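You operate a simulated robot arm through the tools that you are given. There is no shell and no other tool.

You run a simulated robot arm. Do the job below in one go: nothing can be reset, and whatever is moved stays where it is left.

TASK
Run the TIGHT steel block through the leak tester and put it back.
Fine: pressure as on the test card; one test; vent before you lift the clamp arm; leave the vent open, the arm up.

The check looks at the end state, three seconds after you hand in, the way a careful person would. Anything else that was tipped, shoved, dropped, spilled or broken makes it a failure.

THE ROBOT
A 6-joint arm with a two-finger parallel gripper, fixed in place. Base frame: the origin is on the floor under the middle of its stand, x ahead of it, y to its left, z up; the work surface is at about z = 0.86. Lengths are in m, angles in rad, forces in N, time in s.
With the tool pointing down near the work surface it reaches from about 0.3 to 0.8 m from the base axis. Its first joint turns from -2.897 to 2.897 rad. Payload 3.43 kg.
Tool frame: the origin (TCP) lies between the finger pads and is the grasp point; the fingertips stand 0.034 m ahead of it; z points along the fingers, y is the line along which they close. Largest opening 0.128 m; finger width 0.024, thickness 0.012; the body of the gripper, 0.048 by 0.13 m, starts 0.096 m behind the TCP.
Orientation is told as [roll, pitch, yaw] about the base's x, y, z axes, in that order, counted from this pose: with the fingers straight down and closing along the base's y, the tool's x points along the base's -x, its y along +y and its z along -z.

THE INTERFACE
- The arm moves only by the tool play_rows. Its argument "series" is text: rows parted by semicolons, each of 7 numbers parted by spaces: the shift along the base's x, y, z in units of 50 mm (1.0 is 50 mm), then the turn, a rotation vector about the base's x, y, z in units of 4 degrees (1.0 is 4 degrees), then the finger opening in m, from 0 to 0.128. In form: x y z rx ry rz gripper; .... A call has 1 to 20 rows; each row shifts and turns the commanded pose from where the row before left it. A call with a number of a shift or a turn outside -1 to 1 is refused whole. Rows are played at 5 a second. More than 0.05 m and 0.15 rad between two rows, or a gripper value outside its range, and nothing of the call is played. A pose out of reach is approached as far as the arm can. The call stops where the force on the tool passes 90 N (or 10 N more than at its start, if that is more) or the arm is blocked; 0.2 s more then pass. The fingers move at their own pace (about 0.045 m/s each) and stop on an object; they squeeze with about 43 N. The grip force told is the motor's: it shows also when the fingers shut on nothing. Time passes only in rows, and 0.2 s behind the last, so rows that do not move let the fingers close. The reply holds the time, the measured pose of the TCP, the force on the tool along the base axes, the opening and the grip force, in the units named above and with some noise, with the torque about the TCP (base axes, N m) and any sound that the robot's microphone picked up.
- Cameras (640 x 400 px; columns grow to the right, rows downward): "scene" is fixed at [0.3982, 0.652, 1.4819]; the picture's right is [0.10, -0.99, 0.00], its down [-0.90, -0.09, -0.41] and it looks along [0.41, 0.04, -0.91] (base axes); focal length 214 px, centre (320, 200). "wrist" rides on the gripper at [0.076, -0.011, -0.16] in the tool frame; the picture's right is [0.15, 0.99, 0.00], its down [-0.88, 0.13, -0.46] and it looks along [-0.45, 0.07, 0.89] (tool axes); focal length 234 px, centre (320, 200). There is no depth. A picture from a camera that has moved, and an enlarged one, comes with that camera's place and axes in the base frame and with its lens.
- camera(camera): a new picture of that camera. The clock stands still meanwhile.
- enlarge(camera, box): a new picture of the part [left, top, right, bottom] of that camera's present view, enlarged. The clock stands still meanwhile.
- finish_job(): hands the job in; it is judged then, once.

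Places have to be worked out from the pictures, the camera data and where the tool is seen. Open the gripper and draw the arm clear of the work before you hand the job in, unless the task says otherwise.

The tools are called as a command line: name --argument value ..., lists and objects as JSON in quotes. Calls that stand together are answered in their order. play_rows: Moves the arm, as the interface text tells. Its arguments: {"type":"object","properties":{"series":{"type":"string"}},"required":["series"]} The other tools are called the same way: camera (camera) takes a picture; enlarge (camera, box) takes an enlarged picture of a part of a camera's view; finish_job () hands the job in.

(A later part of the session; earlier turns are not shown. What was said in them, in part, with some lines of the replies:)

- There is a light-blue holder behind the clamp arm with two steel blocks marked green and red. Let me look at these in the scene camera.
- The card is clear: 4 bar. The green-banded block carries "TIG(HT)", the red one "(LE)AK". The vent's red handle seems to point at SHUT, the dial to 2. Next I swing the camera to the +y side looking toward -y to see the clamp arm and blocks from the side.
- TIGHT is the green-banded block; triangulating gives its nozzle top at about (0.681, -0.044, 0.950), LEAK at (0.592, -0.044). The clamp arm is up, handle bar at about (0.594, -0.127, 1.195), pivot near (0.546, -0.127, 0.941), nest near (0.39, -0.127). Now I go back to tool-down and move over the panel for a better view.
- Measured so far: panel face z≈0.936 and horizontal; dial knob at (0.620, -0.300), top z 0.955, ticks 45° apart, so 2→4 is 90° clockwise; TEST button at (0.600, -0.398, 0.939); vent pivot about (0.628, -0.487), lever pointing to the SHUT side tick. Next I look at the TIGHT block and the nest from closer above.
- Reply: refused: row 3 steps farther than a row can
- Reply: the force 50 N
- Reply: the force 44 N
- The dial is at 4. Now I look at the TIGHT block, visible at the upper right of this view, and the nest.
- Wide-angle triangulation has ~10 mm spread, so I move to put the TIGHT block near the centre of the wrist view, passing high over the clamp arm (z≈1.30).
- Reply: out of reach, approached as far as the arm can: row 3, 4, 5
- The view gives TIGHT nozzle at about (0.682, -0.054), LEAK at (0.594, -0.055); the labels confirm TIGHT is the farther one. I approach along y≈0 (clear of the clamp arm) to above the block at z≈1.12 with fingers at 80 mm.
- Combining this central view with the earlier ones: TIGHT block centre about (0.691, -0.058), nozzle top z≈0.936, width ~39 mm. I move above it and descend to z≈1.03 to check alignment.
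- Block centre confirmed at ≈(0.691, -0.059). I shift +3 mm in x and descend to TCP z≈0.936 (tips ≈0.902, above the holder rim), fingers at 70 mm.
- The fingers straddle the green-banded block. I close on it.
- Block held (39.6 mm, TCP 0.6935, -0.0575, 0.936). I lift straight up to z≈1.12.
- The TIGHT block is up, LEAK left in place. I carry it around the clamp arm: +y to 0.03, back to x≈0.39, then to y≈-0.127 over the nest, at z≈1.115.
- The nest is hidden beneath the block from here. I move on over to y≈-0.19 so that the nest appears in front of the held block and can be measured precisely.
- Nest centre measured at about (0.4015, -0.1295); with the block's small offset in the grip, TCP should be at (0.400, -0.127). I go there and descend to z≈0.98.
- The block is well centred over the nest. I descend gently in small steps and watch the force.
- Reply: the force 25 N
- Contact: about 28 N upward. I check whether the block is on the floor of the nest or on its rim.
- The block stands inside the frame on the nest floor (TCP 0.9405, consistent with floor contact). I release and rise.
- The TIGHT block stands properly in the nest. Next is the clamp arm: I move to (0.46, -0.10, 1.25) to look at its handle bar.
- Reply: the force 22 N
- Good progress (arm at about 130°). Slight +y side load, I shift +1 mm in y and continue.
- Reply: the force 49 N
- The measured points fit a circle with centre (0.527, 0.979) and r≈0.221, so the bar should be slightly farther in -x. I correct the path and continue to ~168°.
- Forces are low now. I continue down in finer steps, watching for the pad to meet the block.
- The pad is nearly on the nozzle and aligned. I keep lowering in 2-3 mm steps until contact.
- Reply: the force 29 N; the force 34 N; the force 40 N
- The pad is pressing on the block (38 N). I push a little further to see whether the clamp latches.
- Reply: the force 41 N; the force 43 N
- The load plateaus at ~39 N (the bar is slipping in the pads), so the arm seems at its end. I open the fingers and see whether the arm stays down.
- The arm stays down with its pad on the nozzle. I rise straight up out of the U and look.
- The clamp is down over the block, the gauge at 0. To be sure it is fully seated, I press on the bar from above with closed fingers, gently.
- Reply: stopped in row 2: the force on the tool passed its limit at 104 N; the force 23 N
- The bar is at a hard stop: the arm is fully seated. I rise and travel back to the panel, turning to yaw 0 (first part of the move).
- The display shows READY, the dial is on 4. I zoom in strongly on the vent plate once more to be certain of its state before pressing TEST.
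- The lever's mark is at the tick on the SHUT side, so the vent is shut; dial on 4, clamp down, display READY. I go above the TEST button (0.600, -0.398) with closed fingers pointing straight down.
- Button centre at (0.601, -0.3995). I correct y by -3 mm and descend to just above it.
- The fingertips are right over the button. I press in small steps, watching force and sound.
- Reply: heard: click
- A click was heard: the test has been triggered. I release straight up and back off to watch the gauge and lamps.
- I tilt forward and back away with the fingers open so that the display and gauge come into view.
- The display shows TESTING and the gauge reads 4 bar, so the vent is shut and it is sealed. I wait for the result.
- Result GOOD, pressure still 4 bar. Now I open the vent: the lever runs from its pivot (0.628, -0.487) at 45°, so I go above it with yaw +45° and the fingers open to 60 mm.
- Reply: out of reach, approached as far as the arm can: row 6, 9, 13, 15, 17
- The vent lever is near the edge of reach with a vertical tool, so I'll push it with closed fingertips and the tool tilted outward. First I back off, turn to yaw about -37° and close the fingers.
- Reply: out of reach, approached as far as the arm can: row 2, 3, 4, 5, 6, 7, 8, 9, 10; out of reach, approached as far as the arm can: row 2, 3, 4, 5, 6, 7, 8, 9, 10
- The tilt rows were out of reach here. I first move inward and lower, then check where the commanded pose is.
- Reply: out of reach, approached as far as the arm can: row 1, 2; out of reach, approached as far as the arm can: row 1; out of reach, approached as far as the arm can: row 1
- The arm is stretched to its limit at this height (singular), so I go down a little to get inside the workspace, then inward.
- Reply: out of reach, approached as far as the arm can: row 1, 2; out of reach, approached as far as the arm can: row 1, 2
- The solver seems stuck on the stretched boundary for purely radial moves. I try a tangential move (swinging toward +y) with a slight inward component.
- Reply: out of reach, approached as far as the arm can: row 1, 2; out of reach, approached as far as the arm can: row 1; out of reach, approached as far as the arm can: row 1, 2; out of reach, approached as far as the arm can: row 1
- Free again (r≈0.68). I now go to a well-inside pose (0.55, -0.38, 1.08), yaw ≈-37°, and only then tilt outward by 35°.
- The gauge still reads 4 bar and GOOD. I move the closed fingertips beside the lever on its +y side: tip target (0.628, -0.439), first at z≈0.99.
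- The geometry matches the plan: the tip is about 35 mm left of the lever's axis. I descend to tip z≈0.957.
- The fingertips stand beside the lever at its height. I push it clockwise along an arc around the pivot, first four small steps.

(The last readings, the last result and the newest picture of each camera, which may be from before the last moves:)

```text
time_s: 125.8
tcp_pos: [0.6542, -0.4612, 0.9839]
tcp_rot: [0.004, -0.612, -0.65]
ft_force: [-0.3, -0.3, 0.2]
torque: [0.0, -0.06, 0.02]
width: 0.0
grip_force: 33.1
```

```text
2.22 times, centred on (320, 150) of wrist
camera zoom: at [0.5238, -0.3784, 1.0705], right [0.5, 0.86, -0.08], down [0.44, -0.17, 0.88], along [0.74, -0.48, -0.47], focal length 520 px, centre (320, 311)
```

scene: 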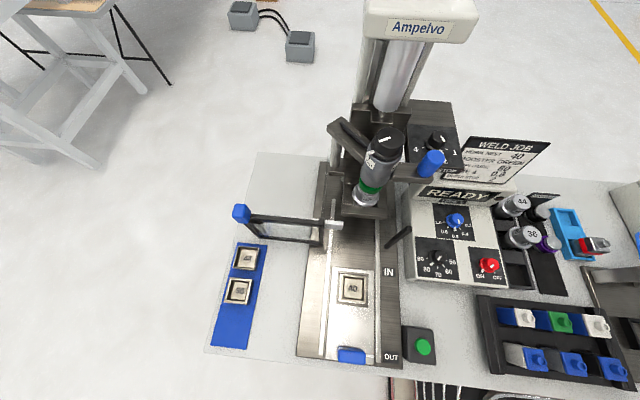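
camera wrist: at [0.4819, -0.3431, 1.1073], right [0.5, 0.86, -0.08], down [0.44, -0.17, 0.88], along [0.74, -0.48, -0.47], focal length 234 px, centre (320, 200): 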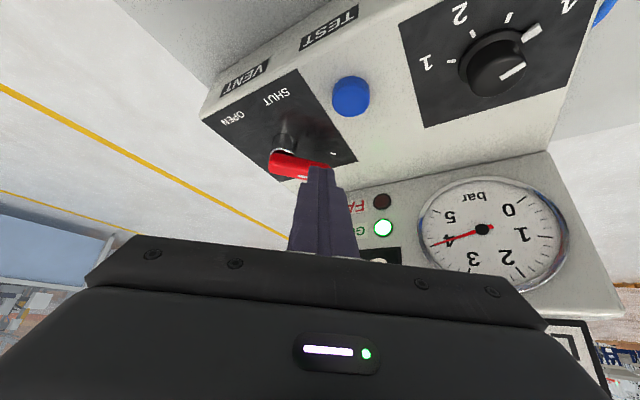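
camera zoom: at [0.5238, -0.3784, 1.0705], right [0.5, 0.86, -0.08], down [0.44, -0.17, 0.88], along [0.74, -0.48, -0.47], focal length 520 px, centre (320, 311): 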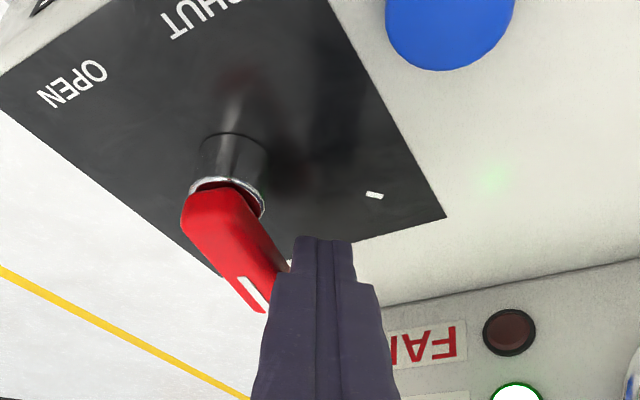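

The lever is turning. I continue pushing.

play_rows --series "0.04 -0.152 0 0 0 0 0; 0.014 -0.156 0 0 0 0 0; -0.014 -0.156 0 0 0 0 0; 0 0 0 0 0 0 0"

camera --camera "wrist"

enlarge --camera "wrist" --box '[200, 60, 440, 240]'

```text
time_s: 126.8
tcp_pos: [0.6562, -0.4843, 0.9835]
tcp_rot: [0.006, -0.616, -0.649]
ft_force: [2.9, 0.7, 0.1]
torque: [0.01, -0.02, 0.02]
width: 0.0001
grip_force: 33.3
```

```text
taken
camera wrist: at [0.526, -0.4011, 1.0703], right [0.5, 0.86, -0.08], down [0.44, -0.17, 0.88], along [0.74, -0.48, -0.47], focal length 234 px, centre (320, 200)
```

wrist: 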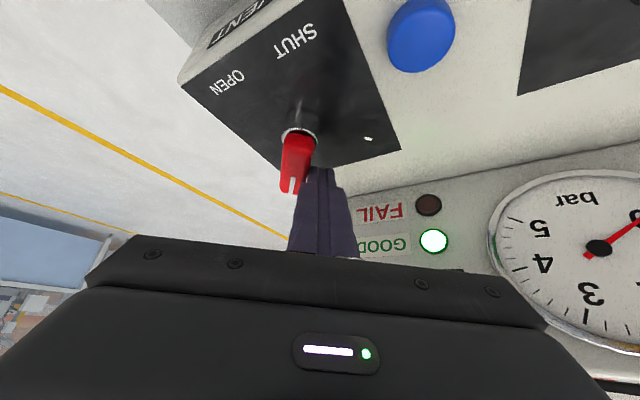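

```text
2.22 times, centred on (320, 150) of wrist
camera zoom: at [0.526, -0.4011, 1.0703], right [0.5, 0.86, -0.08], down [0.44, -0.17, 0.88], along [0.74, -0.48, -0.47], focal length 520 px, centre (320, 311)
```

zoom: 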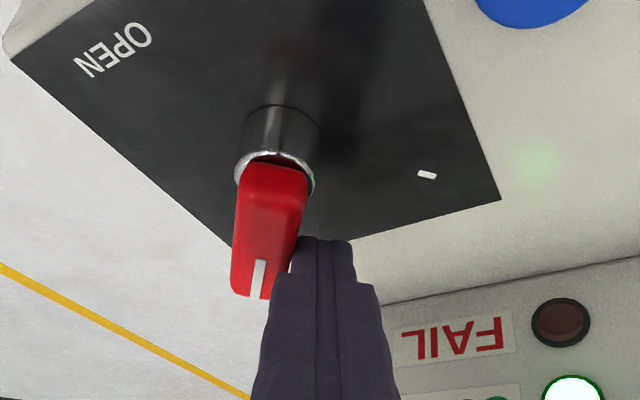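

The gauge dropped to about 0: it has vented. The lever is at about -37°; I push a bit further toward the OPEN tick, watching the force.

play_rows --series "-0.02 -0.08 0 0 0 0 0; -0.03 -0.07 0 0 0 0 0; 0 0 0 0 0 0 0"

enlarge --camera "wrist" --box '[200, 60, 440, 240]'

```text
time_s: 127.6
tcp_pos: [0.6561, -0.4879, 0.9831]
tcp_rot: [0.007, -0.61, -0.646]
ft_force: [7.3, 50.4, 5.0]
torque: [0.64, -0.04, -0.4]
width: 0.0
grip_force: 32.9
```

```text
2.22 times, centred on (320, 150) of wrist
camera zoom: at [0.5259, -0.404, 1.0707], right [0.5, 0.86, -0.08], down [0.44, -0.17, 0.88], along [0.75, -0.47, -0.47], focal length 520 px, centre (320, 311)
```

zoom: 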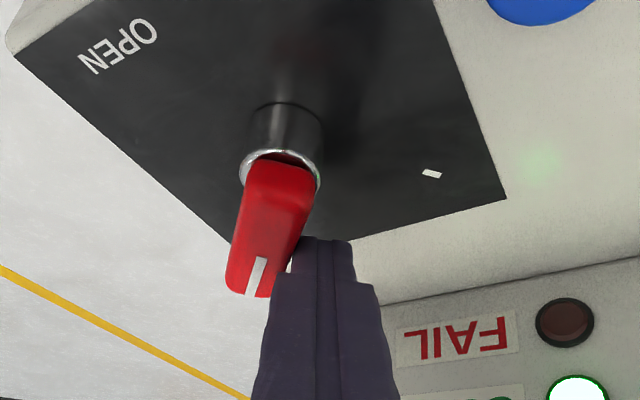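

Force rose to 50 N: the lever is at its OPEN stop. I back off in +y and lift, then retreat inward.

play_rows --series "0 0.2 0 0 0 0 0; -0.1 0.3 0 0 0 0 0; -0.2 0.2 0.5 0 0 0 0; -0.4 0.3 0.6 0 0 0 0; -0.6 0.4 0.4 0 0 0 0; -0.6 0.4 0 0 0 0 0; 0 0 0 0 0 0 0"

camera --camera "wrist"

enlarge --camera "wrist" --box '[220, 60, 520, 260]'

```text
time_s: 129.2
tcp_pos: [0.5577, -0.4019, 1.0592]
tcp_rot: [0.004, -0.611, -0.65]
ft_force: [0.2, -0.9, -0.5]
torque: [0.01, -0.01, 0.0]
width: 0.0
grip_force: 32.8
```

```text
taken
camera wrist: at [0.4283, -0.3176, 1.1464], right [0.5, 0.86, -0.08], down [0.44, -0.17, 0.88], along [0.74, -0.48, -0.47], focal length 234 px, centre (320, 200)
```

wrist: 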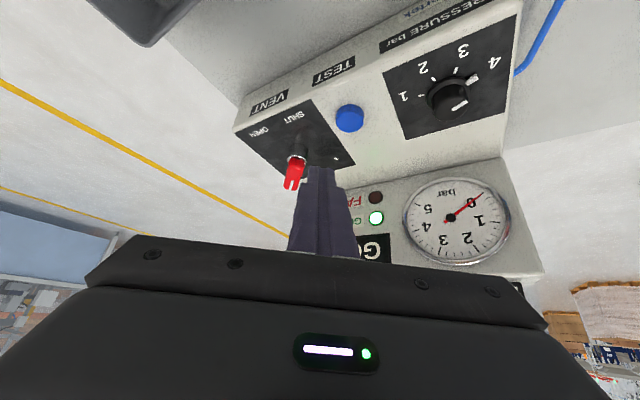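

```text
2.00 times, centred on (370, 160) of wrist
camera zoom: at [0.4283, -0.3176, 1.1464], right [0.5, 0.86, -0.08], down [0.44, -0.17, 0.88], along [0.74, -0.48, -0.47], focal length 468 px, centre (220, 280)
```

zoom: 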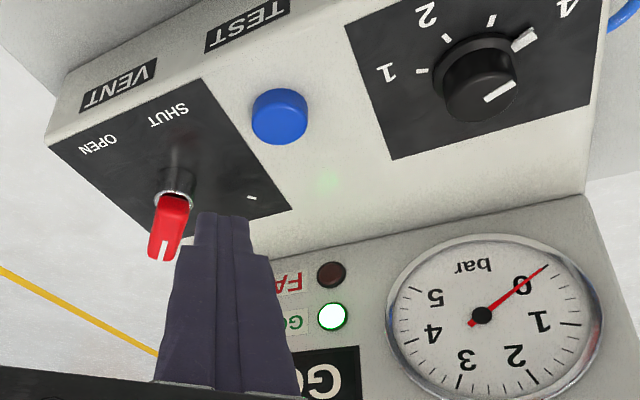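

Vent at OPEN, gauge at 0, result GOOD. Now back to the clamp: I un-tilt while moving inward, then turn to yaw -90° above the handle bar at (0.305, -0.13).

play_rows --series "-0.4 0.3 0.1 0.6 0.8 0 0; -0.4 0.3 0.1 0.6 0.8 0 0; -0.4 0.3 0.1 0.6 0.8 0 0; -0.4 0.3 0.1 0.6 0.8 0 0; -0.4 0.3 0.1 0.6 0.8 0 0; -0.4 0.3 0.1 0.6 0.8 0 0; -0.4 0.3 0.1 0.6 0.8 0 0; -0.4 0.3 0.1 0.6 0.8 0 0; -0.4 0.3 0.1 0.45 0.6 0 0; 0 0 0 0 0 0 0"

play_rows --series "-0.105 0.21 0 0 0 -1 0.03; -0.105 0.21 0 0 0 -1 0.05; -0.105 0.21 0 0 0 -1 0.05; -0.105 0.21 0 0 0 -1 0.05; -0.105 0.21 0 0 0 -1 0.05; -0.105 0.21 0 0 0 -1 0.05; -0.105 0.21 0 0 0 -1 0.05; -0.105 0.21 0 0 0 -1 0.05; -0.105 0.21 0 0 0 -1 0.05; -0.105 0.21 0 0 0 -1 0.05; -0.105 0.21 0 0 0 -1 0.05; -0.105 0.21 0 0 0 -1 0.05; -0.105 0.21 0 0 0 -1 0.05; 0 0 0 0 0 0 0.05"

camera --camera "wrist"

```text
time_s: 131.4
tcp_pos: [0.3789, -0.2667, 1.1016]
tcp_rot: [0.003, -0.003, -0.649]
ft_force: [-0.2, -0.3, 0.0]
torque: [-0.01, 0.0, -0.02]
width: 0.0002
grip_force: 33.7
```

```text
time_s: 134.4
tcp_pos: [0.3115, -0.1315, 1.104]
tcp_rot: [0.002, -0.003, -1.558]
ft_force: [0.0, -0.8, -0.1]
torque: [-0.01, 0.0, -0.03]
width: 0.0502
grip_force: 0.1
```

```text
taken
camera wrist: at [0.2985, -0.0545, 1.2641], right [0.99, 0.16, 0.0], down [0.14, -0.88, 0.46], along [0.07, -0.45, -0.89], focal length 234 px, centre (320, 200)
```

wrist: 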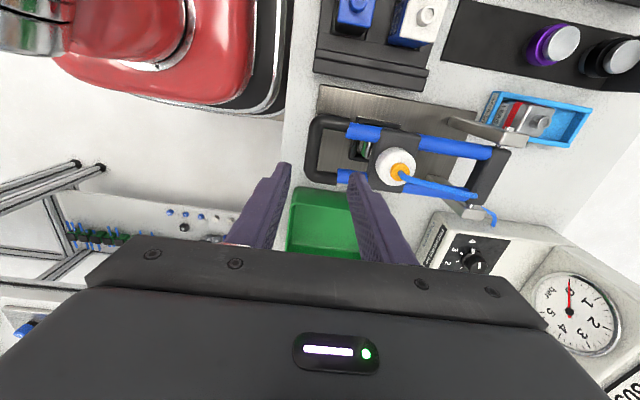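

The bar is at x≈0.306, y≈-0.129. I align and descend with the fingers straddling it (inner finger between the rails).

play_rows --series "-0.11 0.035 -0.5 0 0 -0.18 0.05; 0 0 -0.5 0 0 0 0.05; 0 0 -0.5 0 0 0 0.05; 0 0 0 0 0 0 0.05"

enlarge --camera "wrist" --box '[240, 70, 460, 260]'

```text
time_s: 135.4
tcp_pos: [0.3039, -0.1286, 1.0292]
tcp_rot: [0.002, -0.004, -1.568]
ft_force: [-1.1, 0.4, 0.4]
torque: [-0.03, 0.02, -0.05]
width: 0.05
grip_force: 0.0
```

```text
2.11 times, centred on (350, 165) of wrist
camera zoom: at [0.2923, -0.0524, 1.1887], right [0.99, 0.15, 0.0], down [0.13, -0.88, 0.46], along [0.07, -0.45, -0.89], focal length 493 px, centre (257, 274)
```

zoom: 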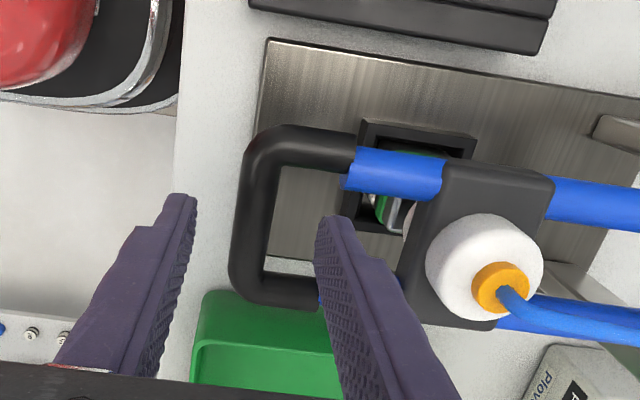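

play_rows --series "0 0 -0.3 0 0 0 0.05; 0 0 -0.3 0 0 0 0.05; 0 0 -0.3 0 0 0 0.05; 0 0 0 0 0 0 0.05"

play_rows --series "0 0 0 0 0 0 0.03; 0 0 0 0 0 0 0.01; 0 0 0 0 0 0 0.01; 0 0 0 0 0 0 0.01; 0 0 0 0 0 0 0.01"

enlarge --camera "wrist" --box '[240, 70, 460, 260]'

```text
time_s: 136.4
tcp_pos: [0.3049, -0.1298, 0.9839]
tcp_rot: [0.002, -0.004, -1.569]
ft_force: [0.7, 1.1, 0.7]
torque: [-0.04, 0.0, -0.02]
width: 0.05
grip_force: 0.0
```

```text
time_s: 137.6
tcp_pos: [0.3018, -0.1291, 0.9845]
tcp_rot: [0.0, -0.001, -1.569]
ft_force: [-22.4, -3.6, 2.8]
torque: [0.02, 0.02, 1.16]
width: 0.0166
grip_force: 45.2
```

```text
2.11 times, centred on (350, 165) of wrist
camera zoom: at [0.2917, -0.0534, 1.1435], right [0.99, 0.15, 0.0], down [0.13, -0.88, 0.46], along [0.07, -0.45, -0.89], focal length 493 px, centre (257, 274)
```

zoom: 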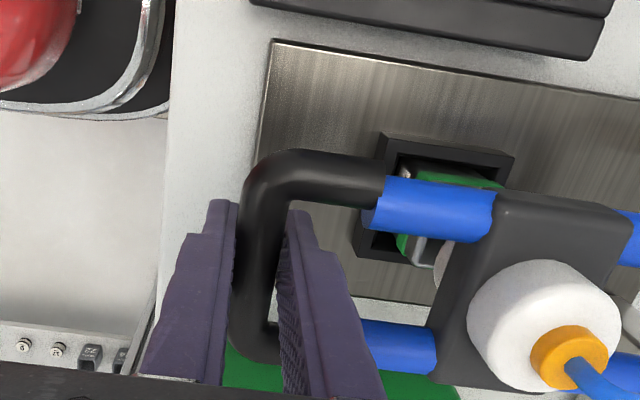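

Bar gripped. I relieve the x load and begin lifting the arm along the arc, checking forces.

play_rows --series "-0.05 0 0 0 0 0 0.01; 0.004 0 0.34 0 0 0 0.01; 0.032 0 0.344 0 0 0 0.01; 0 0 0 0 0 0 0.01"

enlarge --camera "wrist" --box '[240, 70, 460, 260]'

```text
time_s: 138.6
tcp_pos: [0.3057, -0.1287, 1.0188]
tcp_rot: [0.002, -0.004, -1.568]
ft_force: [-1.7, -11.7, -2.2]
torque: [0.04, 0.02, 1.12]
width: 0.0173
grip_force: 45.0
```

```text
2.11 times, centred on (350, 165) of wrist
camera zoom: at [0.2937, -0.053, 1.1778], right [0.99, 0.15, 0.0], down [0.13, -0.88, 0.46], along [0.07, -0.45, -0.89], focal length 493 px, centre (257, 274)
```

zoom: 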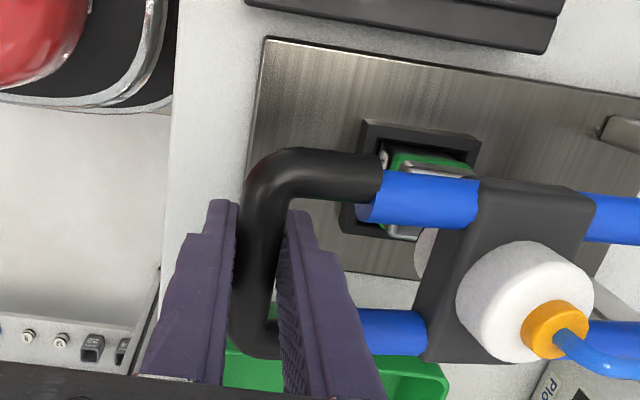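

The arm lifts and the block stays in the nest. I continue the arc.

play_rows --series "0.058 -0.02 0.342 0 0 0 0.01; 0.086 0 0.338 0 0 0 0.01; 0.112 0 0.328 0 0 0 0.01; 0.136 0 0.318 0 0 0 0.01; 0 0 0 0 0 0 0.01"

play_rows --series "0.162 0 0.308 0 0 0 0.01; 0.186 0 0.294 0 0 0 0.01; 0.208 0 0.278 0 0 0 0.01; 0 0 0 0 0 0 0.01"

```text
time_s: 139.8
tcp_pos: [0.3259, -0.1291, 1.0844]
tcp_rot: [0.003, -0.003, -1.568]
ft_force: [15.5, 2.8, -12.5]
torque: [0.71, 0.16, 1.05]
width: 0.0166
grip_force: 45.0
```

```text
time_s: 140.8
tcp_pos: [0.3524, -0.129, 1.1272]
tcp_rot: [0.0, -0.004, -1.567]
ft_force: [6.7, -8.5, -9.1]
torque: [0.17, 0.12, 1.09]
width: 0.0164
grip_force: 44.6
```

play_rows --series "0.228 0 0.25 0 0 0 0.01; 0.25 0 0.235 0 0 0 0.01; 0.268 0 0.22 0 0 0 0.01; 0.282 0 0.2 0 0 0 0.01; 0 0 0 0 0 0 0.01"

play_rows --series "0.298 0 0.17 0 0 0 0.01; 0.312 0 0.145 0 0 0 0.01; 0.322 0 0.12 0 0 0 0.01; 0 0 0 0 0 0 0.01"

```text
time_s: 142.0
tcp_pos: [0.4034, -0.1289, 1.1743]
tcp_rot: [0.005, -0.003, -1.57]
ft_force: [-12.4, -11.2, 15.5]
torque: [0.08, 0.17, 0.85]
width: 0.0166
grip_force: 45.1
```

```text
time_s: 143.0
tcp_pos: [0.4502, -0.13, 1.1945]
tcp_rot: [0.007, -0.005, -1.57]
ft_force: [-13.7, -1.9, 38.5]
torque: [-0.01, 0.05, 0.45]
width: 0.0167
grip_force: 45.4
```

The radius is slightly larger than commanded (38 N up), so I add a few mm in z and continue over the top.

play_rows --series "0.332 0 0.17 0 0 0 0.01; 0.338 0 0.09 0 0 0 0.01; 0.344 0 0.05 0 0 0 0.01; 0 0 0 0 0 0 0.01"

camera --camera "wrist"

```text
time_s: 144.0
tcp_pos: [0.5033, -0.1284, 1.2084]
tcp_rot: [-0.003, -0.002, -1.569]
ft_force: [2.1, -2.1, -27.4]
torque: [0.61, 0.05, 0.0]
width: 0.0164
grip_force: 44.8
```

```text
taken
camera wrist: at [0.4913, -0.053, 1.3673], right [0.99, 0.15, 0.0], down [0.13, -0.88, 0.46], along [0.07, -0.45, -0.89], focal length 234 px, centre (320, 200)
```

wrist: 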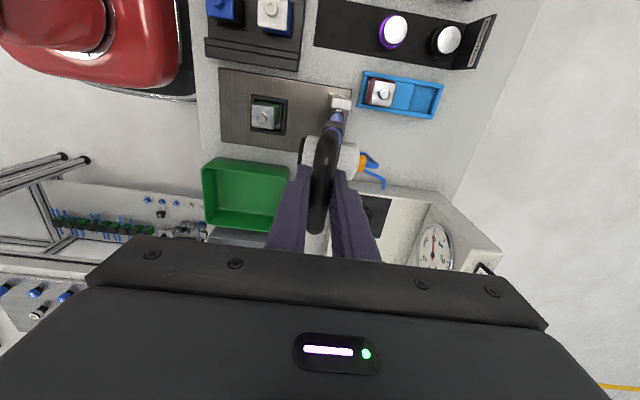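

play_rows --series "0.346 0 -0.03 0 0 0 0.01; 0.348 0 -0.01 0 0 0 0.01; 0.344 0 -0.035 0 0 0 0.01; 0 0 0 0 0 0 0.01"

play_rows --series "0.342 0 -0.058 0 0 0 0.01; 0.2 0 -0.045 0 0 0 0.01; 0 0 0 0 0 0 0.01"

```text
time_s: 145.0
tcp_pos: [0.5545, -0.1298, 1.2085]
tcp_rot: [0.004, -0.003, -1.57]
ft_force: [1.5, -3.3, 9.8]
torque: [-0.67, 0.07, -0.42]
width: 0.0163
grip_force: 45.2
```

```text
time_s: 145.8
tcp_pos: [0.5814, -0.1292, 1.203]
tcp_rot: [0.001, -0.001, -1.569]
ft_force: [0.7, -4.8, 2.0]
torque: [-0.32, 0.04, -0.63]
width: 0.0167
grip_force: 44.7
```

play_rows --series "0.1 0 -0.03 0 0 0 0.01; 0.08 0 -0.025 0 0 0 0.01; 0 0 0 0 0 0 0.01"

play_rows --series "0.05 0 -0.015 0 0 0 0.01; 0 0 0 0 0 0 0.01"

```text
time_s: 146.6
tcp_pos: [0.59, -0.1288, 1.1989]
tcp_rot: [0.004, -0.001, -1.569]
ft_force: [2.5, -0.2, 10.3]
torque: [0.11, 0.09, -0.75]
width: 0.0165
grip_force: 45.0
```

```text
time_s: 147.2
tcp_pos: [0.5917, -0.1299, 1.1981]
tcp_rot: [0.004, -0.004, -1.565]
ft_force: [3.4, 3.4, 15.1]
torque: [0.09, 0.07, -0.77]
width: 0.0165
grip_force: 45.1
```

The arm is back at its original lean (x≈0.592). I open the fingers and see that it stays.

play_rows --series "0 0 0 0 0 0 0.03; 0 0 0 0 0 0 0.06; 0 0 0 0 0 0 0.09; 0 0 0 0 0 0 0.09; 0 0 0 0 0 0 0.09"

enlarge --camera "wrist" --box '[220, 90, 420, 250]'

```text
time_s: 148.4
tcp_pos: [0.5911, -0.1285, 1.1986]
tcp_rot: [0.004, -0.003, -1.57]
ft_force: [0.6, -0.4, 0.0]
torque: [0.03, -0.01, 0.02]
width: 0.0896
grip_force: 0.0
```

```text
2.50 times, centred on (320, 170) of wrist
camera zoom: at [0.5799, -0.0531, 1.3575], right [0.99, 0.15, 0.0], down [0.13, -0.88, 0.46], along [0.07, -0.45, -0.89], focal length 585 px, centre (320, 275)
```

zoom: 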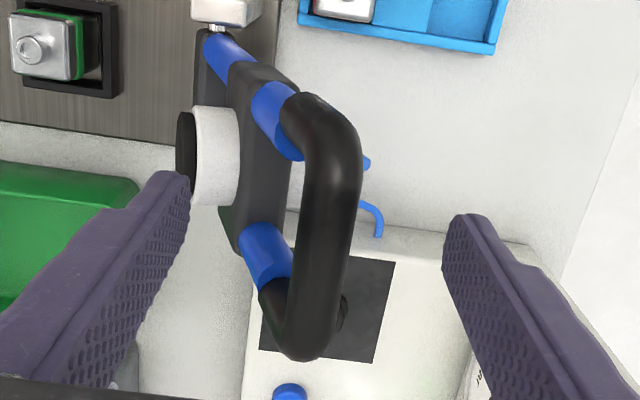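

The arm stays up by itself. I slide out sideways (+y), then go back over the nest for the block.

play_rows --series "0 0.7 0 0 0 0 0.09; 0 0.75 0 0 0 0 0.09; 0 0.75 0 0 0 0 0.09; -0.9 0 -0.3 0 0 0 0.08; -0.9 0 -0.3 0 0 0 0.07; -0.9 0 -0.3 0 0 0 0.07; -0.9 0 -0.3 0 0 0 0.07; -0.23 0 0 0 0 0 0.07; 0 -0.7 -0.2 0 0 0 0.07; 0 -0.7 -0.2 0 0 0 0.07; 0 -0.74 -0.2 0 0 0 0.07; 0 0 0 0 0 0 0.07; 0 0 0 0 0 0 0.07"

camera --camera "wrist"

enlarge --camera "wrist" --box '[240, 70, 400, 210]'

```text
time_s: 151.2
tcp_pos: [0.3976, -0.1261, 1.1089]
tcp_rot: [0.0, -0.003, -1.571]
ft_force: [0.1, -0.1, -0.6]
torque: [0.01, -0.04, 0.01]
width: 0.0701
grip_force: 0.1
```

```text
taken
camera wrist: at [0.387, -0.0498, 1.2678], right [0.99, 0.15, 0.0], down [0.13, -0.88, 0.46], along [0.07, -0.45, -0.89], focal length 234 px, centre (320, 200)
```

wrist: 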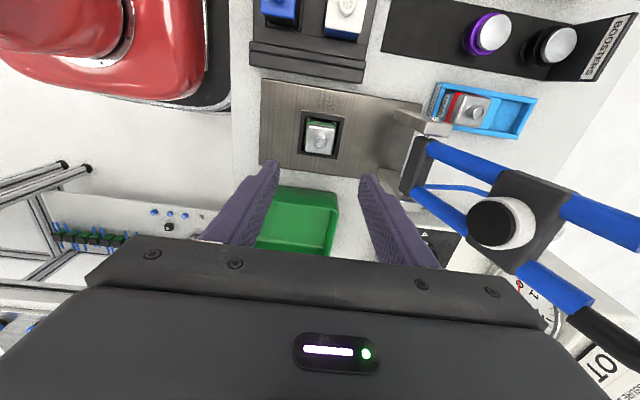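

```text
2.86 times, centred on (320, 140) of wrist
camera zoom: at [0.387, -0.0498, 1.2678], right [0.99, 0.15, 0.0], down [0.13, -0.88, 0.46], along [0.07, -0.45, -0.89], focal length 669 px, centre (320, 371)
```

zoom: 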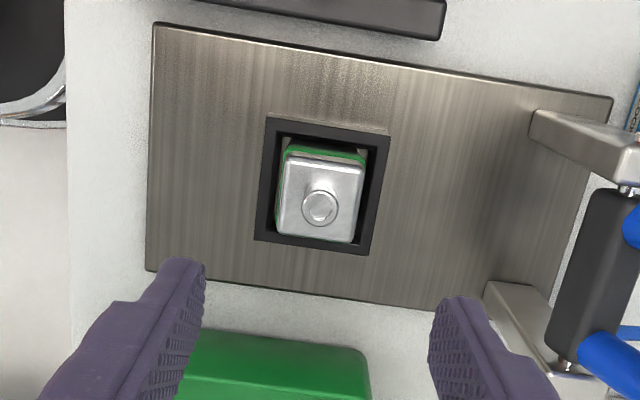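

The block is where I left it. I descend with open fingers to the earlier grip height (TCP z≈0.9405) and close.

play_rows --series "0.036 0 -0.7 0 0 0 0.07; 0 0 -0.7 0 0 0 0.07; 0 0 -0.7 0 0 0 0.07; 0 0 -0.6 0 0 0 0.07; 0 0 -0.4 0 0 0 0.07; 0 0 -0.27 0 0 0 0.07; 0 0 0 0 0 0 0.07"

enlarge --camera "wrist" --box '[220, 90, 420, 230]'

```text
time_s: 152.8
tcp_pos: [0.4015, -0.127, 0.9391]
tcp_rot: [0.002, -0.004, -1.568]
ft_force: [-0.6, 0.1, 0.3]
torque: [0.04, 0.02, -0.01]
width: 0.0701
grip_force: 0.0
```

```text
2.86 times, centred on (320, 160) of wrist
camera zoom: at [0.3894, -0.0512, 1.0984], right [0.99, 0.15, 0.0], down [0.13, -0.88, 0.46], along [0.07, -0.45, -0.89], focal length 669 px, centre (320, 314)
```

zoom: 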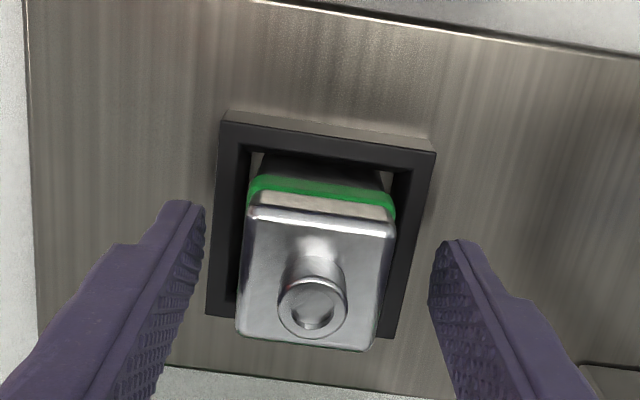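

play_rows --series "-0.03 0 0.02 0 0 0 0.07; 0 0 0 0 0 0 0.055; 0 0 0 0 0 0 0.045; 0 0 0 0 0 0 0.03; 0 0 0 0 0 0 0.03; 0 0 0 0 0 0 0.03"

enlarge --camera "wrist" --box '[220, 90, 420, 230]'

```text
time_s: 154.2
tcp_pos: [0.3992, -0.1267, 0.9393]
tcp_rot: [0.0, -0.003, -1.568]
ft_force: [-1.4, 0.2, 2.2]
torque: [0.05, 0.14, 0.02]
width: 0.0399
grip_force: 43.3
```

```text
2.86 times, centred on (320, 160) of wrist
camera zoom: at [0.3873, -0.0511, 1.0999], right [0.99, 0.15, 0.0], down [0.13, -0.88, 0.46], along [0.07, -0.45, -0.89], focal length 669 px, centre (320, 314)
```

zoom: 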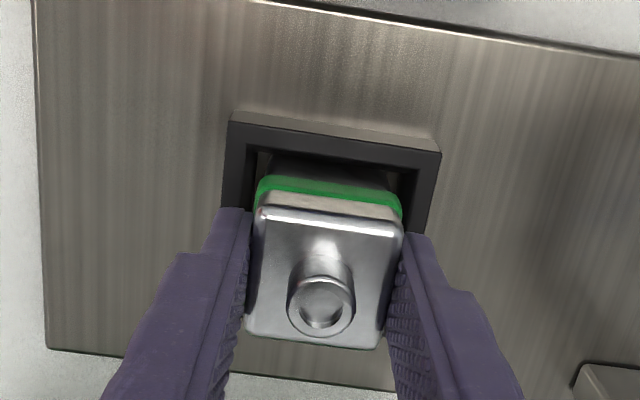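

Block gripped squarely. I lift it straight out and retrace the route around the clamp arm: y to +0.03, then x toward 0.693.

play_rows --series "0 0 0.2 0 0 0 0.03; 0 0 0.5 0 0 0 0.03; 0 0 0.8 0 0 0 0.03; 0 0 0.8 0 0 0 0.03; 0 0 0.8 0 0 0 0.03; 0 0 0.4 0 0 0 0.03; 0 0.785 0 0 0 0 0.03; 0 0.785 0 0 0 0 0.03; 0 0.785 0 0 0 0 0.03; 0 0.785 0 0 0 0 0.03; 0 0 0 0 0 0 0.03"

camera --camera "wrist"

```text
time_s: 156.6
tcp_pos: [0.4009, 0.0308, 1.1152]
tcp_rot: [0.004, -0.001, -1.57]
ft_force: [-0.2, -0.1, -5.5]
torque: [0.01, 0.01, -0.01]
width: 0.0394
grip_force: 42.9
```

```text
taken
camera wrist: at [0.3889, 0.1058, 1.2756], right [0.99, 0.15, 0.0], down [0.13, -0.88, 0.46], along [0.07, -0.45, -0.89], focal length 234 px, centre (320, 200)
```

wrist: 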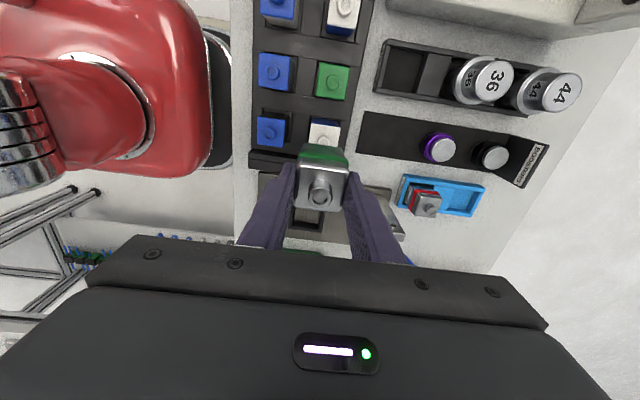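

play_rows --series "0.835 0 0 0 0 0 0.03; 0.835 0 0 0 0 0 0.03; 0.835 0 0 0 0 0 0.03; 0.835 0 0 0 0 0 0.03; 0.835 0 0 0 0 0 0.03; 0.835 0 0 0 0 0 0.03; 0.835 0 0 0 0 0 0.03; 0 -0.8 0 0 0 0 0.03; 0 -0.98 0 0 0 0 0.03; 0 0 0 0 0 0 0.03; 0 0 0 0 0 0 0.03"

camera --camera "wrist"

enlarge --camera "wrist" --box '[220, 80, 420, 220]'

```text
time_s: 159.0
tcp_pos: [0.6948, -0.0607, 1.1167]
tcp_rot: [0.001, -0.003, -1.57]
ft_force: [-0.9, 0.1, -5.0]
torque: [0.03, -0.01, 0.0]
width: 0.0397
grip_force: 43.0
```

```text
taken
camera wrist: at [0.6835, 0.016, 1.2762], right [0.99, 0.15, 0.0], down [0.13, -0.88, 0.46], along [0.07, -0.45, -0.89], focal length 234 px, centre (320, 200)
```

wrist: 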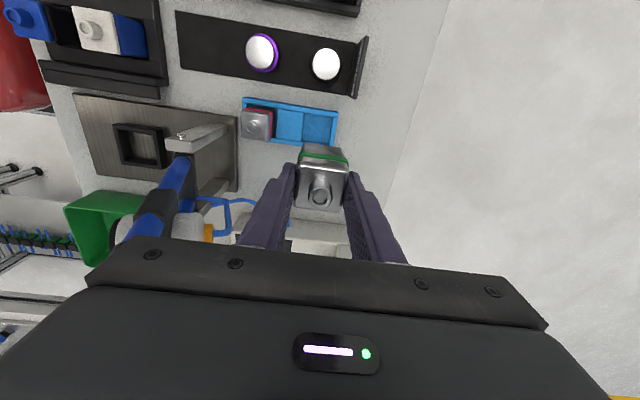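

```text
2.86 times, centred on (320, 150) of wrist
camera zoom: at [0.6835, 0.016, 1.2762], right [0.99, 0.15, 0.0], down [0.13, -0.88, 0.46], along [0.07, -0.45, -0.89], focal length 669 px, centre (320, 343)
```

zoom: 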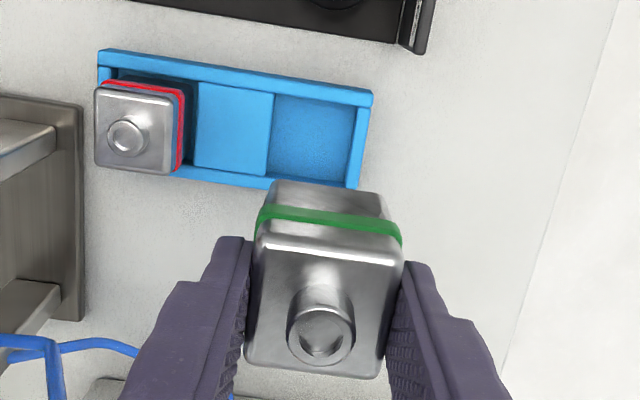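

The empty pocket is just ahead of the held block. I fine-adjust (-1.7 mm x, +1.8 mm y) to match the original pick pose and descend to z≈0.985.

play_rows --series "-0.034 0.036 -0.6 0 0 0 0.03; 0 0 -0.8 0 0 0 0.03; 0 0 -0.8 0 0 0 0.03; 0 0 -0.44 0 0 0 0.03; 0 0 0 0 0 0 0.03; 0 0 0 0 0 0 0.03"

enlarge --camera "wrist" --box '[220, 80, 420, 220]'

enlarge --camera "scene" --box '[540, 150, 640, 270]'

```text
time_s: 160.4
tcp_pos: [0.6926, -0.0569, 0.9828]
tcp_rot: [0.0, -0.004, -1.57]
ft_force: [0.2, 0.9, -4.9]
torque: [0.01, 0.01, -0.02]
width: 0.0399
grip_force: 43.2
```

```text
2.86 times, centred on (320, 150) of wrist
camera zoom: at [0.6805, 0.0193, 1.1425], right [0.99, 0.15, 0.0], down [0.13, -0.88, 0.46], along [0.07, -0.45, -0.89], focal length 669 px, centre (320, 343)
```

zoom: 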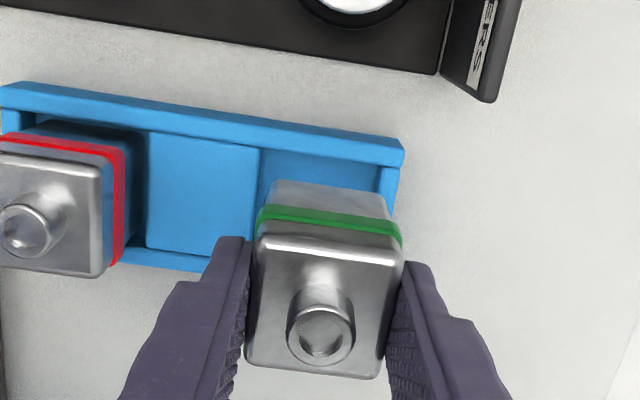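

```text
3.33 times, centred on (590, 210) of scene
camera zoom: at [0.3982, 0.652, 1.4819], right [0.1, -0.99, 0.0], down [-0.9, -0.09, -0.41], along [0.41, 0.04, -0.91], focal length 715 px, centre (-580, 167)
```

zoom: 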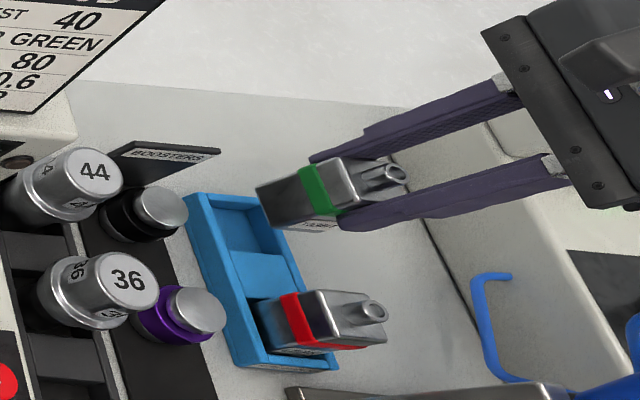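

The pose matches the pick pose within a millimetre or two. With a small correction I lower slowly, watching the force.

play_rows --series "-0.02 -0.015 -0.2 0 0 0 0.03; 0 0 -0.2 0 0 0 0.03; 0 0 -0.1 0 0 0 0.03; 0 0 0 0 0 0 0.03"

enlarge --camera "wrist" --box '[220, 80, 420, 220]'

```text
time_s: 161.4
tcp_pos: [0.6899, -0.057, 0.9586]
tcp_rot: [0.004, -0.004, -1.572]
ft_force: [0.0, -0.9, -5.6]
torque: [-0.02, -0.04, 0.02]
width: 0.0398
grip_force: 42.8
```

```text
2.86 times, centred on (320, 150) of wrist
camera zoom: at [0.6782, 0.0189, 1.1181], right [0.99, 0.15, 0.0], down [0.13, -0.88, 0.46], along [0.07, -0.45, -0.89], focal length 669 px, centre (320, 343)
```

zoom: 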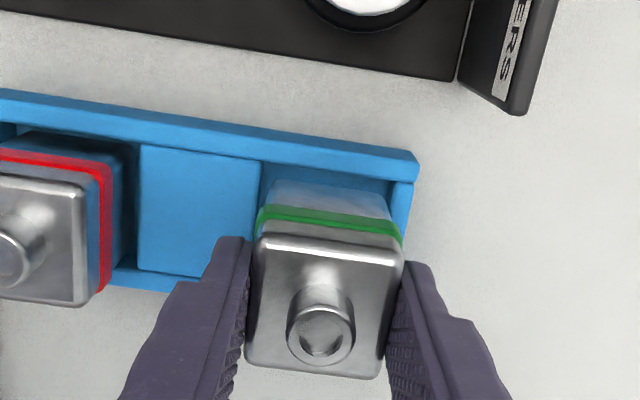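

enlarge --camera "wrist" --box '[280, 110, 360, 170]'

```text
6.67 times, centred on (320, 140) of wrist
camera zoom: at [0.6782, 0.0189, 1.1181], right [0.99, 0.15, 0.0], down [0.13, -0.88, 0.46], along [0.07, -0.45, -0.89], focal length 1561 px, centre (320, 600)
```

zoom: 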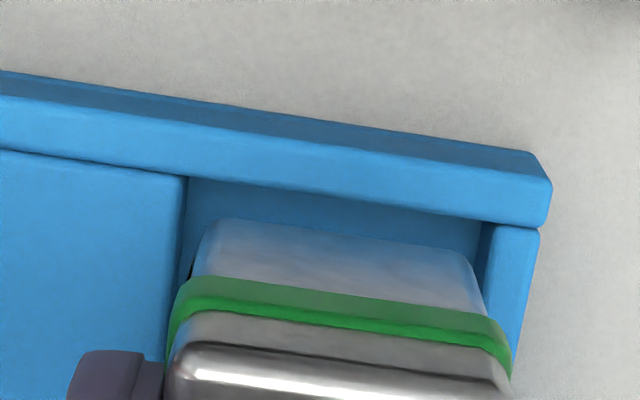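

The block is centred within the pocket (gaps about 3 mm each side). I continue down slowly.

play_rows --series "0 0 -0.1 0 0 0 0.03; 0 0 -0.1 0 0 0 0.03; 0 0 -0.1 0 0 0 0.03; 0 0 0 0 0 0 0.03"

enlarge --camera "wrist" --box '[280, 110, 360, 170]'

```text
time_s: 162.4
tcp_pos: [0.6909, -0.0586, 0.9424]
tcp_rot: [0.001, -0.004, -1.569]
ft_force: [-0.1, 0.6, -5.2]
torque: [0.0, 0.0, 0.02]
width: 0.0395
grip_force: 43.2
```

```text
6.67 times, centred on (320, 140) of wrist
camera zoom: at [0.6781, 0.0191, 1.1029], right [0.99, 0.15, 0.0], down [0.13, -0.88, 0.46], along [0.07, -0.45, -0.89], focal length 1561 px, centre (320, 600)
```

zoom: 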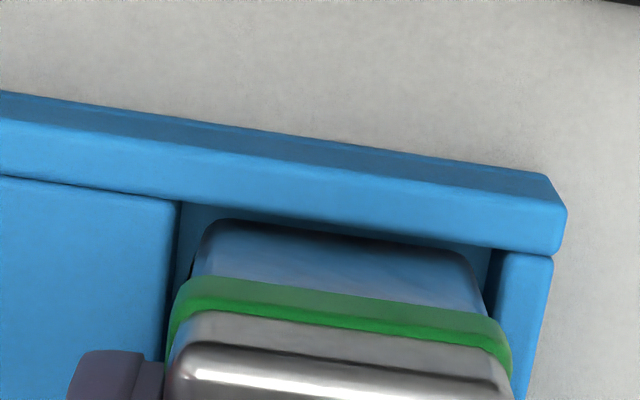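

play_rows --series "0 0 -0.05 0 0 0 0.03; 0 0 -0.05 0 0 0 0.03; 0 0 0 0 0 0 0.03"

play_rows --series "0 0 -0.04 0 0 0 0.03; 0 0 0 0 0 0 0.03"

```text
time_s: 163.2
tcp_pos: [0.691, -0.0575, 0.9379]
tcp_rot: [0.001, -0.003, -1.568]
ft_force: [-1.2, 0.9, -4.4]
torque: [0.01, 0.02, -0.02]
width: 0.0395
grip_force: 43.4
```

```text
time_s: 163.8
tcp_pos: [0.6898, -0.0573, 0.9352]
tcp_rot: [0.003, -0.003, -1.569]
ft_force: [0.7, -0.4, -5.4]
torque: [0.0, -0.01, 0.02]
width: 0.0395
grip_force: 43.3
```

play_rows --series "0 0 -0.04 0 0 0 0.03; 0 0 0 0 0 0 0.03"

play_rows --series "0 0 -0.03 0 0 0 0.03; 0 0 0 0 0 0 0.03"

enlarge --camera "wrist" --box '[280, 110, 360, 170]'

```text
time_s: 164.4
tcp_pos: [0.6898, -0.0582, 0.9329]
tcp_rot: [0.002, -0.001, -1.569]
ft_force: [-0.2, 0.4, -3.5]
torque: [0.05, 0.07, 0.0]
width: 0.0395
grip_force: 42.9
```

```text
time_s: 165.0
tcp_pos: [0.6904, -0.0583, 0.9341]
tcp_rot: [0.002, -0.003, -1.57]
ft_force: [-3.2, 0.6, 8.4]
torque: [0.1, 0.5, -0.03]
width: 0.0398
grip_force: 43.6
```

```text
6.67 times, centred on (320, 140) of wrist
camera zoom: at [0.6782, 0.0187, 1.0938], right [0.99, 0.15, 0.0], down [0.13, -0.88, 0.46], along [0.07, -0.45, -0.89], focal length 1561 px, centre (320, 600)
```

zoom: 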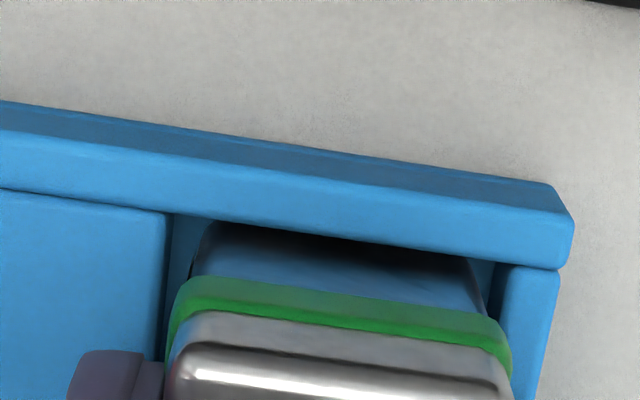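

The block rests on the pocket floor (force change ~14 N, same height as at pick). I release and rise.

play_rows --series "0 0 0 0 0 0 0.045; 0 0 0 0 0 0 0.06; 0 0 0 0 0 0 0.066; 0 0 0 0 0 0 0.066; 0 0 0.3 0 0 0 0.066; 0 0 0.6 0 0 0 0.066; 0 0 0.8 0 0 0 0.066; 0 0 0.8 0 0 0 0.066; 0 0 0.7 0 0 0 0.066; 0 0 0 0 0 0 0.066"

camera --camera "wrist"

enlarge --camera "wrist" --box '[220, 80, 420, 220]'

enlarge --camera "scene" --box '[540, 150, 640, 270]'

```text
time_s: 167.2
tcp_pos: [0.6907, -0.0556, 1.0941]
tcp_rot: [0.001, -0.004, -1.57]
ft_force: [-0.1, 0.1, -0.4]
torque: [0.01, 0.01, -0.02]
width: 0.0661
grip_force: 0.0
```

```text
taken
camera wrist: at [0.6784, 0.0202, 1.2534], right [0.99, 0.15, 0.0], down [0.13, -0.88, 0.46], along [0.07, -0.45, -0.89], focal length 234 px, centre (320, 200)
```

wrist: 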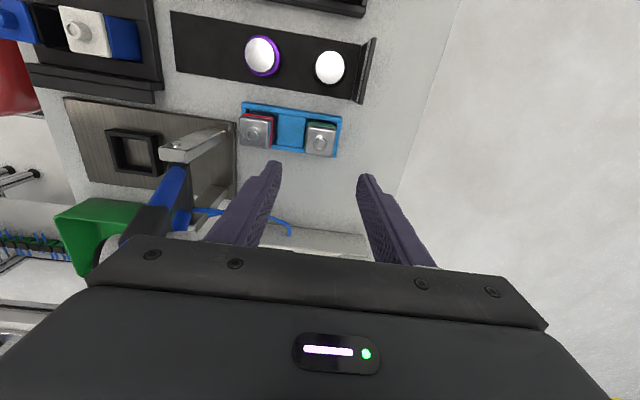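

```text
2.86 times, centred on (320, 150) of wrist
camera zoom: at [0.6784, 0.0202, 1.2534], right [0.99, 0.15, 0.0], down [0.13, -0.88, 0.46], along [0.07, -0.45, -0.89], focal length 669 px, centre (320, 343)
```

zoom: 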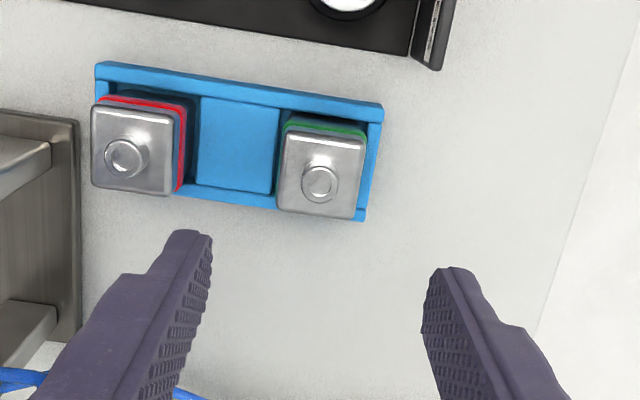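

```text
3.33 times, centred on (590, 210) of scene
camera zoom: at [0.3982, 0.652, 1.4819], right [0.1, -0.99, 0.0], down [-0.9, -0.09, -0.41], along [0.41, 0.04, -0.91], focal length 715 px, centre (-580, 167)
```

zoom: 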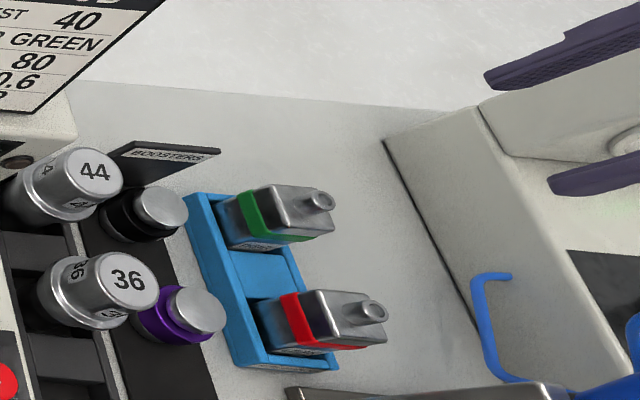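

The TIGHT block is upright in its pocket again. I withdraw around the clamp arm and turn back to yaw 0 for a final look at the panel.

play_rows --series "0 0.75 0 0 0 0 0.07; 0 0.75 0 0 0 0 0.08; -0.9 0 0.2 0 0 0 0.1; -0.9 0 0.2 0 0 0 0.128; -0.9 0 0.3 0 0 0 0.128; -0.9 0 0.3 0 0 0 0.128; -0.9 0 0.4 0 0 0 0.128; -0.9 0 0.4 0 0 0 0.128; -0.5 -0.3 0.4 0 0 1 0.128; -0.5 -0.3 0.4 0 0 1 0.128; -0.2 -0.5 0.2 0 0 1 0.128; 0 -0.5 0.2 0 0 1 0.128; 0 -0.5 0 0 0 1 0.128; 0 -0.5 0 0 0 1 0.128; 0 -0.5 0 0 0 1 0.128; 0 -0.5 0 0 0 1 0.128; 0 -0.5 0 0 0 1 0.128; 0 -0.5 0 0 0 1 0.128; 0 -0.5 0 0 0 1 0.128; 0 -0.5 0 0 0 1 0.128"

play_rows --series "0 -0.3 0 0 0 1 0.128; 0 -0.3 0 0 0 1 0.128; 0 -0.3 0 0 0 1 0.128; 0 -0.3 0 0 0 1 0.128; 0 -0.3 0 0 0 1 0.128; 0 0 0 0 0 1 0.128; 0 0 0 0 0 1 0.128; 0 0 0 0 0 1 0.128; 0 0 0 0 0 1 0.128; 0 0 0 0 0 1 0.128; 0 0 0 0 0 0.5 0.128; 0 0 0 0 -1 0 0.128; 0 0 0 0 -1 0 0.128; 0 0 0 0 -1 0 0.128; 0 0 0 0 -1 0 0.128; 0 0 0 0 -1 0 0.128; 0 0 0 0 -1 0 0.128; 0 0 0 0 0 0 0.128"

camera --camera "wrist"

camera --camera "scene"

```text
time_s: 171.4
tcp_pos: [0.3601, -0.2639, 1.2448]
tcp_rot: [0.001, -0.004, -0.73]
ft_force: [0.1, -0.2, 0.0]
torque: [0.02, -0.01, 0.03]
width: 0.1278
grip_force: 0.1
```

```text
time_s: 175.2
tcp_pos: [0.3602, -0.3366, 1.2434]
tcp_rot: [0.0, -0.422, 0.003]
ft_force: [0.5, 0.3, -0.8]
torque: [-0.04, -0.03, 0.03]
width: 0.1278
grip_force: 0.0
```

```text
taken
camera wrist: at [0.2254, -0.3494, 1.3582], right [-0.14, 0.99, -0.06], down [0.62, 0.13, 0.78], along [0.78, 0.07, -0.63], focal length 234 px, centre (320, 200)
```

wrist: 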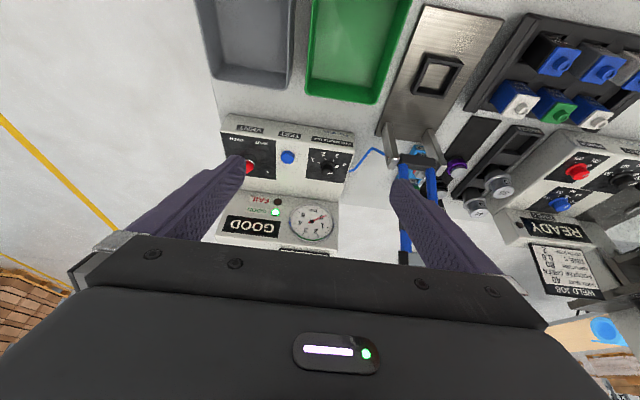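

```text
taken
```

scene: 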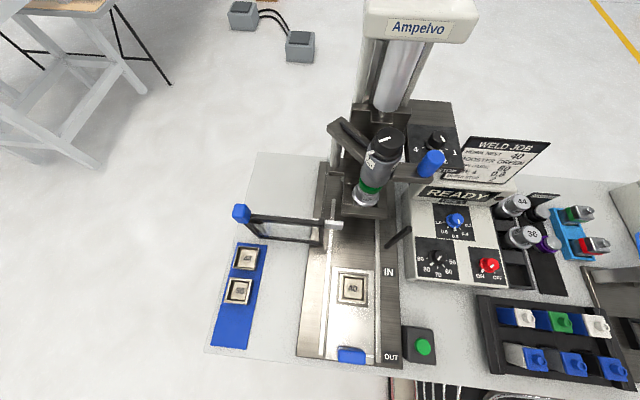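

I shift slightly in -y so that the vent lever is not hidden behind the finger.

play_rows --series "0 -0.7 0 0 0 0 0.128; 0 -0.7 0 0 0 0 0.128; 0 0 0 0 0 0 0.128"

enlarge --camera "wrist" --box '[220, 90, 400, 240]'

enlarge --camera "wrist" --box '[360, 20, 560, 280]'

```text
time_s: 176.0
tcp_pos: [0.3612, -0.4063, 1.2425]
tcp_rot: [0.002, -0.423, 0.001]
ft_force: [-0.2, 0.2, -0.4]
torque: [0.03, -0.02, 0.02]
width: 0.1278
grip_force: 0.0
```

```text
2.67 times, centred on (310, 165) of wrist
camera zoom: at [0.2261, -0.419, 1.3581], right [-0.14, 0.99, -0.06], down [0.62, 0.13, 0.78], along [0.78, 0.07, -0.63], focal length 624 px, centre (347, 293)
```

zoom: 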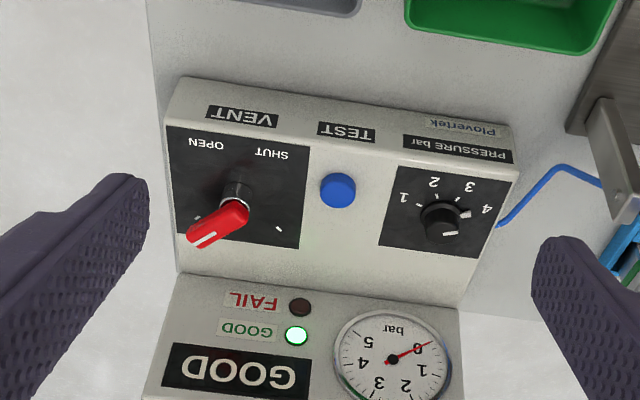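

```text
1.54 times, centred on (460, 150) of wrist
camera zoom: at [0.2261, -0.419, 1.3581], right [-0.14, 0.99, -0.06], down [0.62, 0.13, 0.78], along [0.78, 0.07, -0.63], focal length 360 px, centre (105, 277)
```

zoom: 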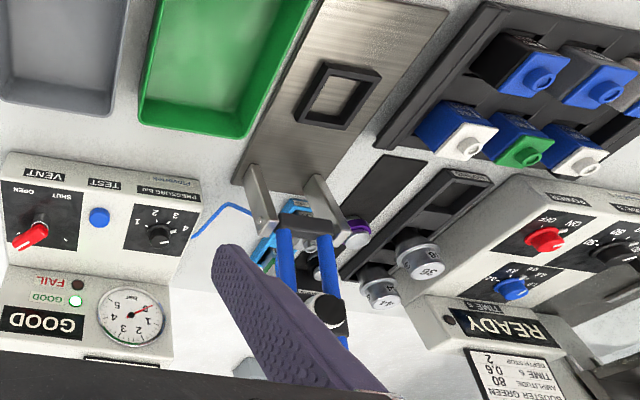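

Everything reads as wanted: GOOD, gauge 0, vent lever at OPEN, dial at 4, clamp arm up, nest empty, both reference blocks in their holder. I un-tilt and retreat to about the start pose.

play_rows --series "-0.16 0.6 0.2 0 1 0 0.128; -0.16 0.6 0.2 0 1 0 0.128; -0.16 0.6 0.2 0 1 0 0.128; -0.16 0.6 0.2 0 1 0 0.128; -0.16 0.6 0.2 0 1 0 0.128; -0.16 0.6 0.2 0 1 0 0.128; 0 0 0 0 0 0 0.128; 0 0 0 0 0 0 0.128"

camera --camera "wrist"

enlarge --camera "scene" --box '[400, 130, 640, 400]'

```text
time_s: 177.8
tcp_pos: [0.3136, -0.2269, 1.3032]
tcp_rot: [0.002, -0.003, 0.0]
ft_force: [0.3, 0.5, 1.1]
torque: [0.02, -0.03, -0.01]
width: 0.1283
grip_force: 0.1
```

```text
taken
camera wrist: at [0.2367, -0.2387, 1.4637], right [-0.15, 0.99, 0.0], down [0.88, 0.13, 0.46], along [0.45, 0.07, -0.89], focal length 234 px, centre (320, 200)
```

wrist: 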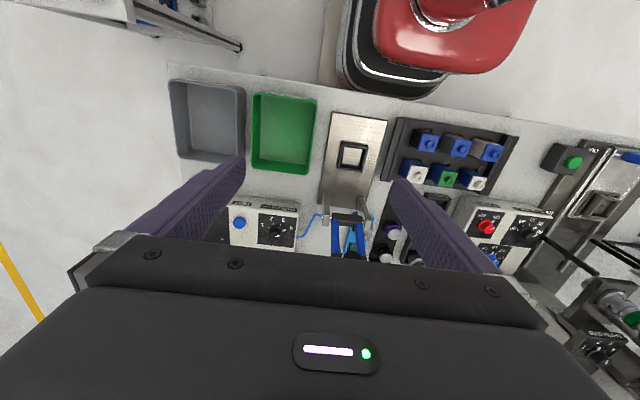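

```text
1.48 times, centred on (520, 265) of scene
camera zoom: at [0.3982, 0.652, 1.4819], right [0.1, -0.99, 0.0], down [-0.9, -0.09, -0.41], along [0.41, 0.04, -0.91], focal length 318 px, centre (24, 104)
```

zoom: 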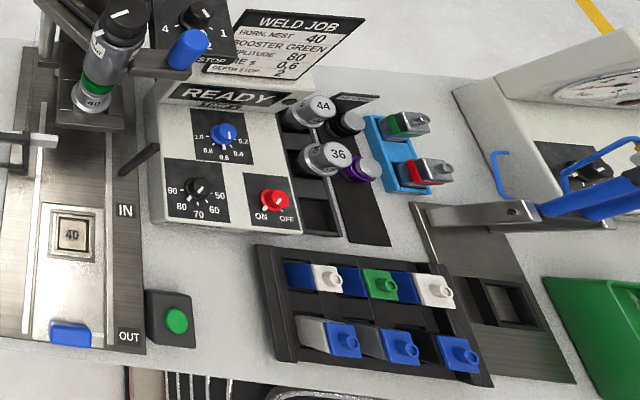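

The arm is clear with the gripper open, nothing else was disturbed, and the end state is as asked. I hand the job in.

finish_job

```text
The job is handed in.
```

The TIGHT steel block (green band) went through the leak tester once at 4 bar, as on the test card, and the result was GOOD. It is back in its pocket in the holder.

- **Vent:** I opened it and saw the gauge drop to 0 before lifting the clamp arm. I left it at OPEN.
- **Clamp arm:** It is up, and the nest is empty.
- **Pressure dial:** I left it on 4; it was on 2 at the start.
- **Clamp contact:** When I pressed on the lowered clamp handle to check it was seated, the force briefly reached about 104 N and the motion stopped. It was already at its hard stop, and I saw no damage.
- **Everything else:** The other parts looked undisturbed in the last pictures. The robot arm is clear with the gripper open.
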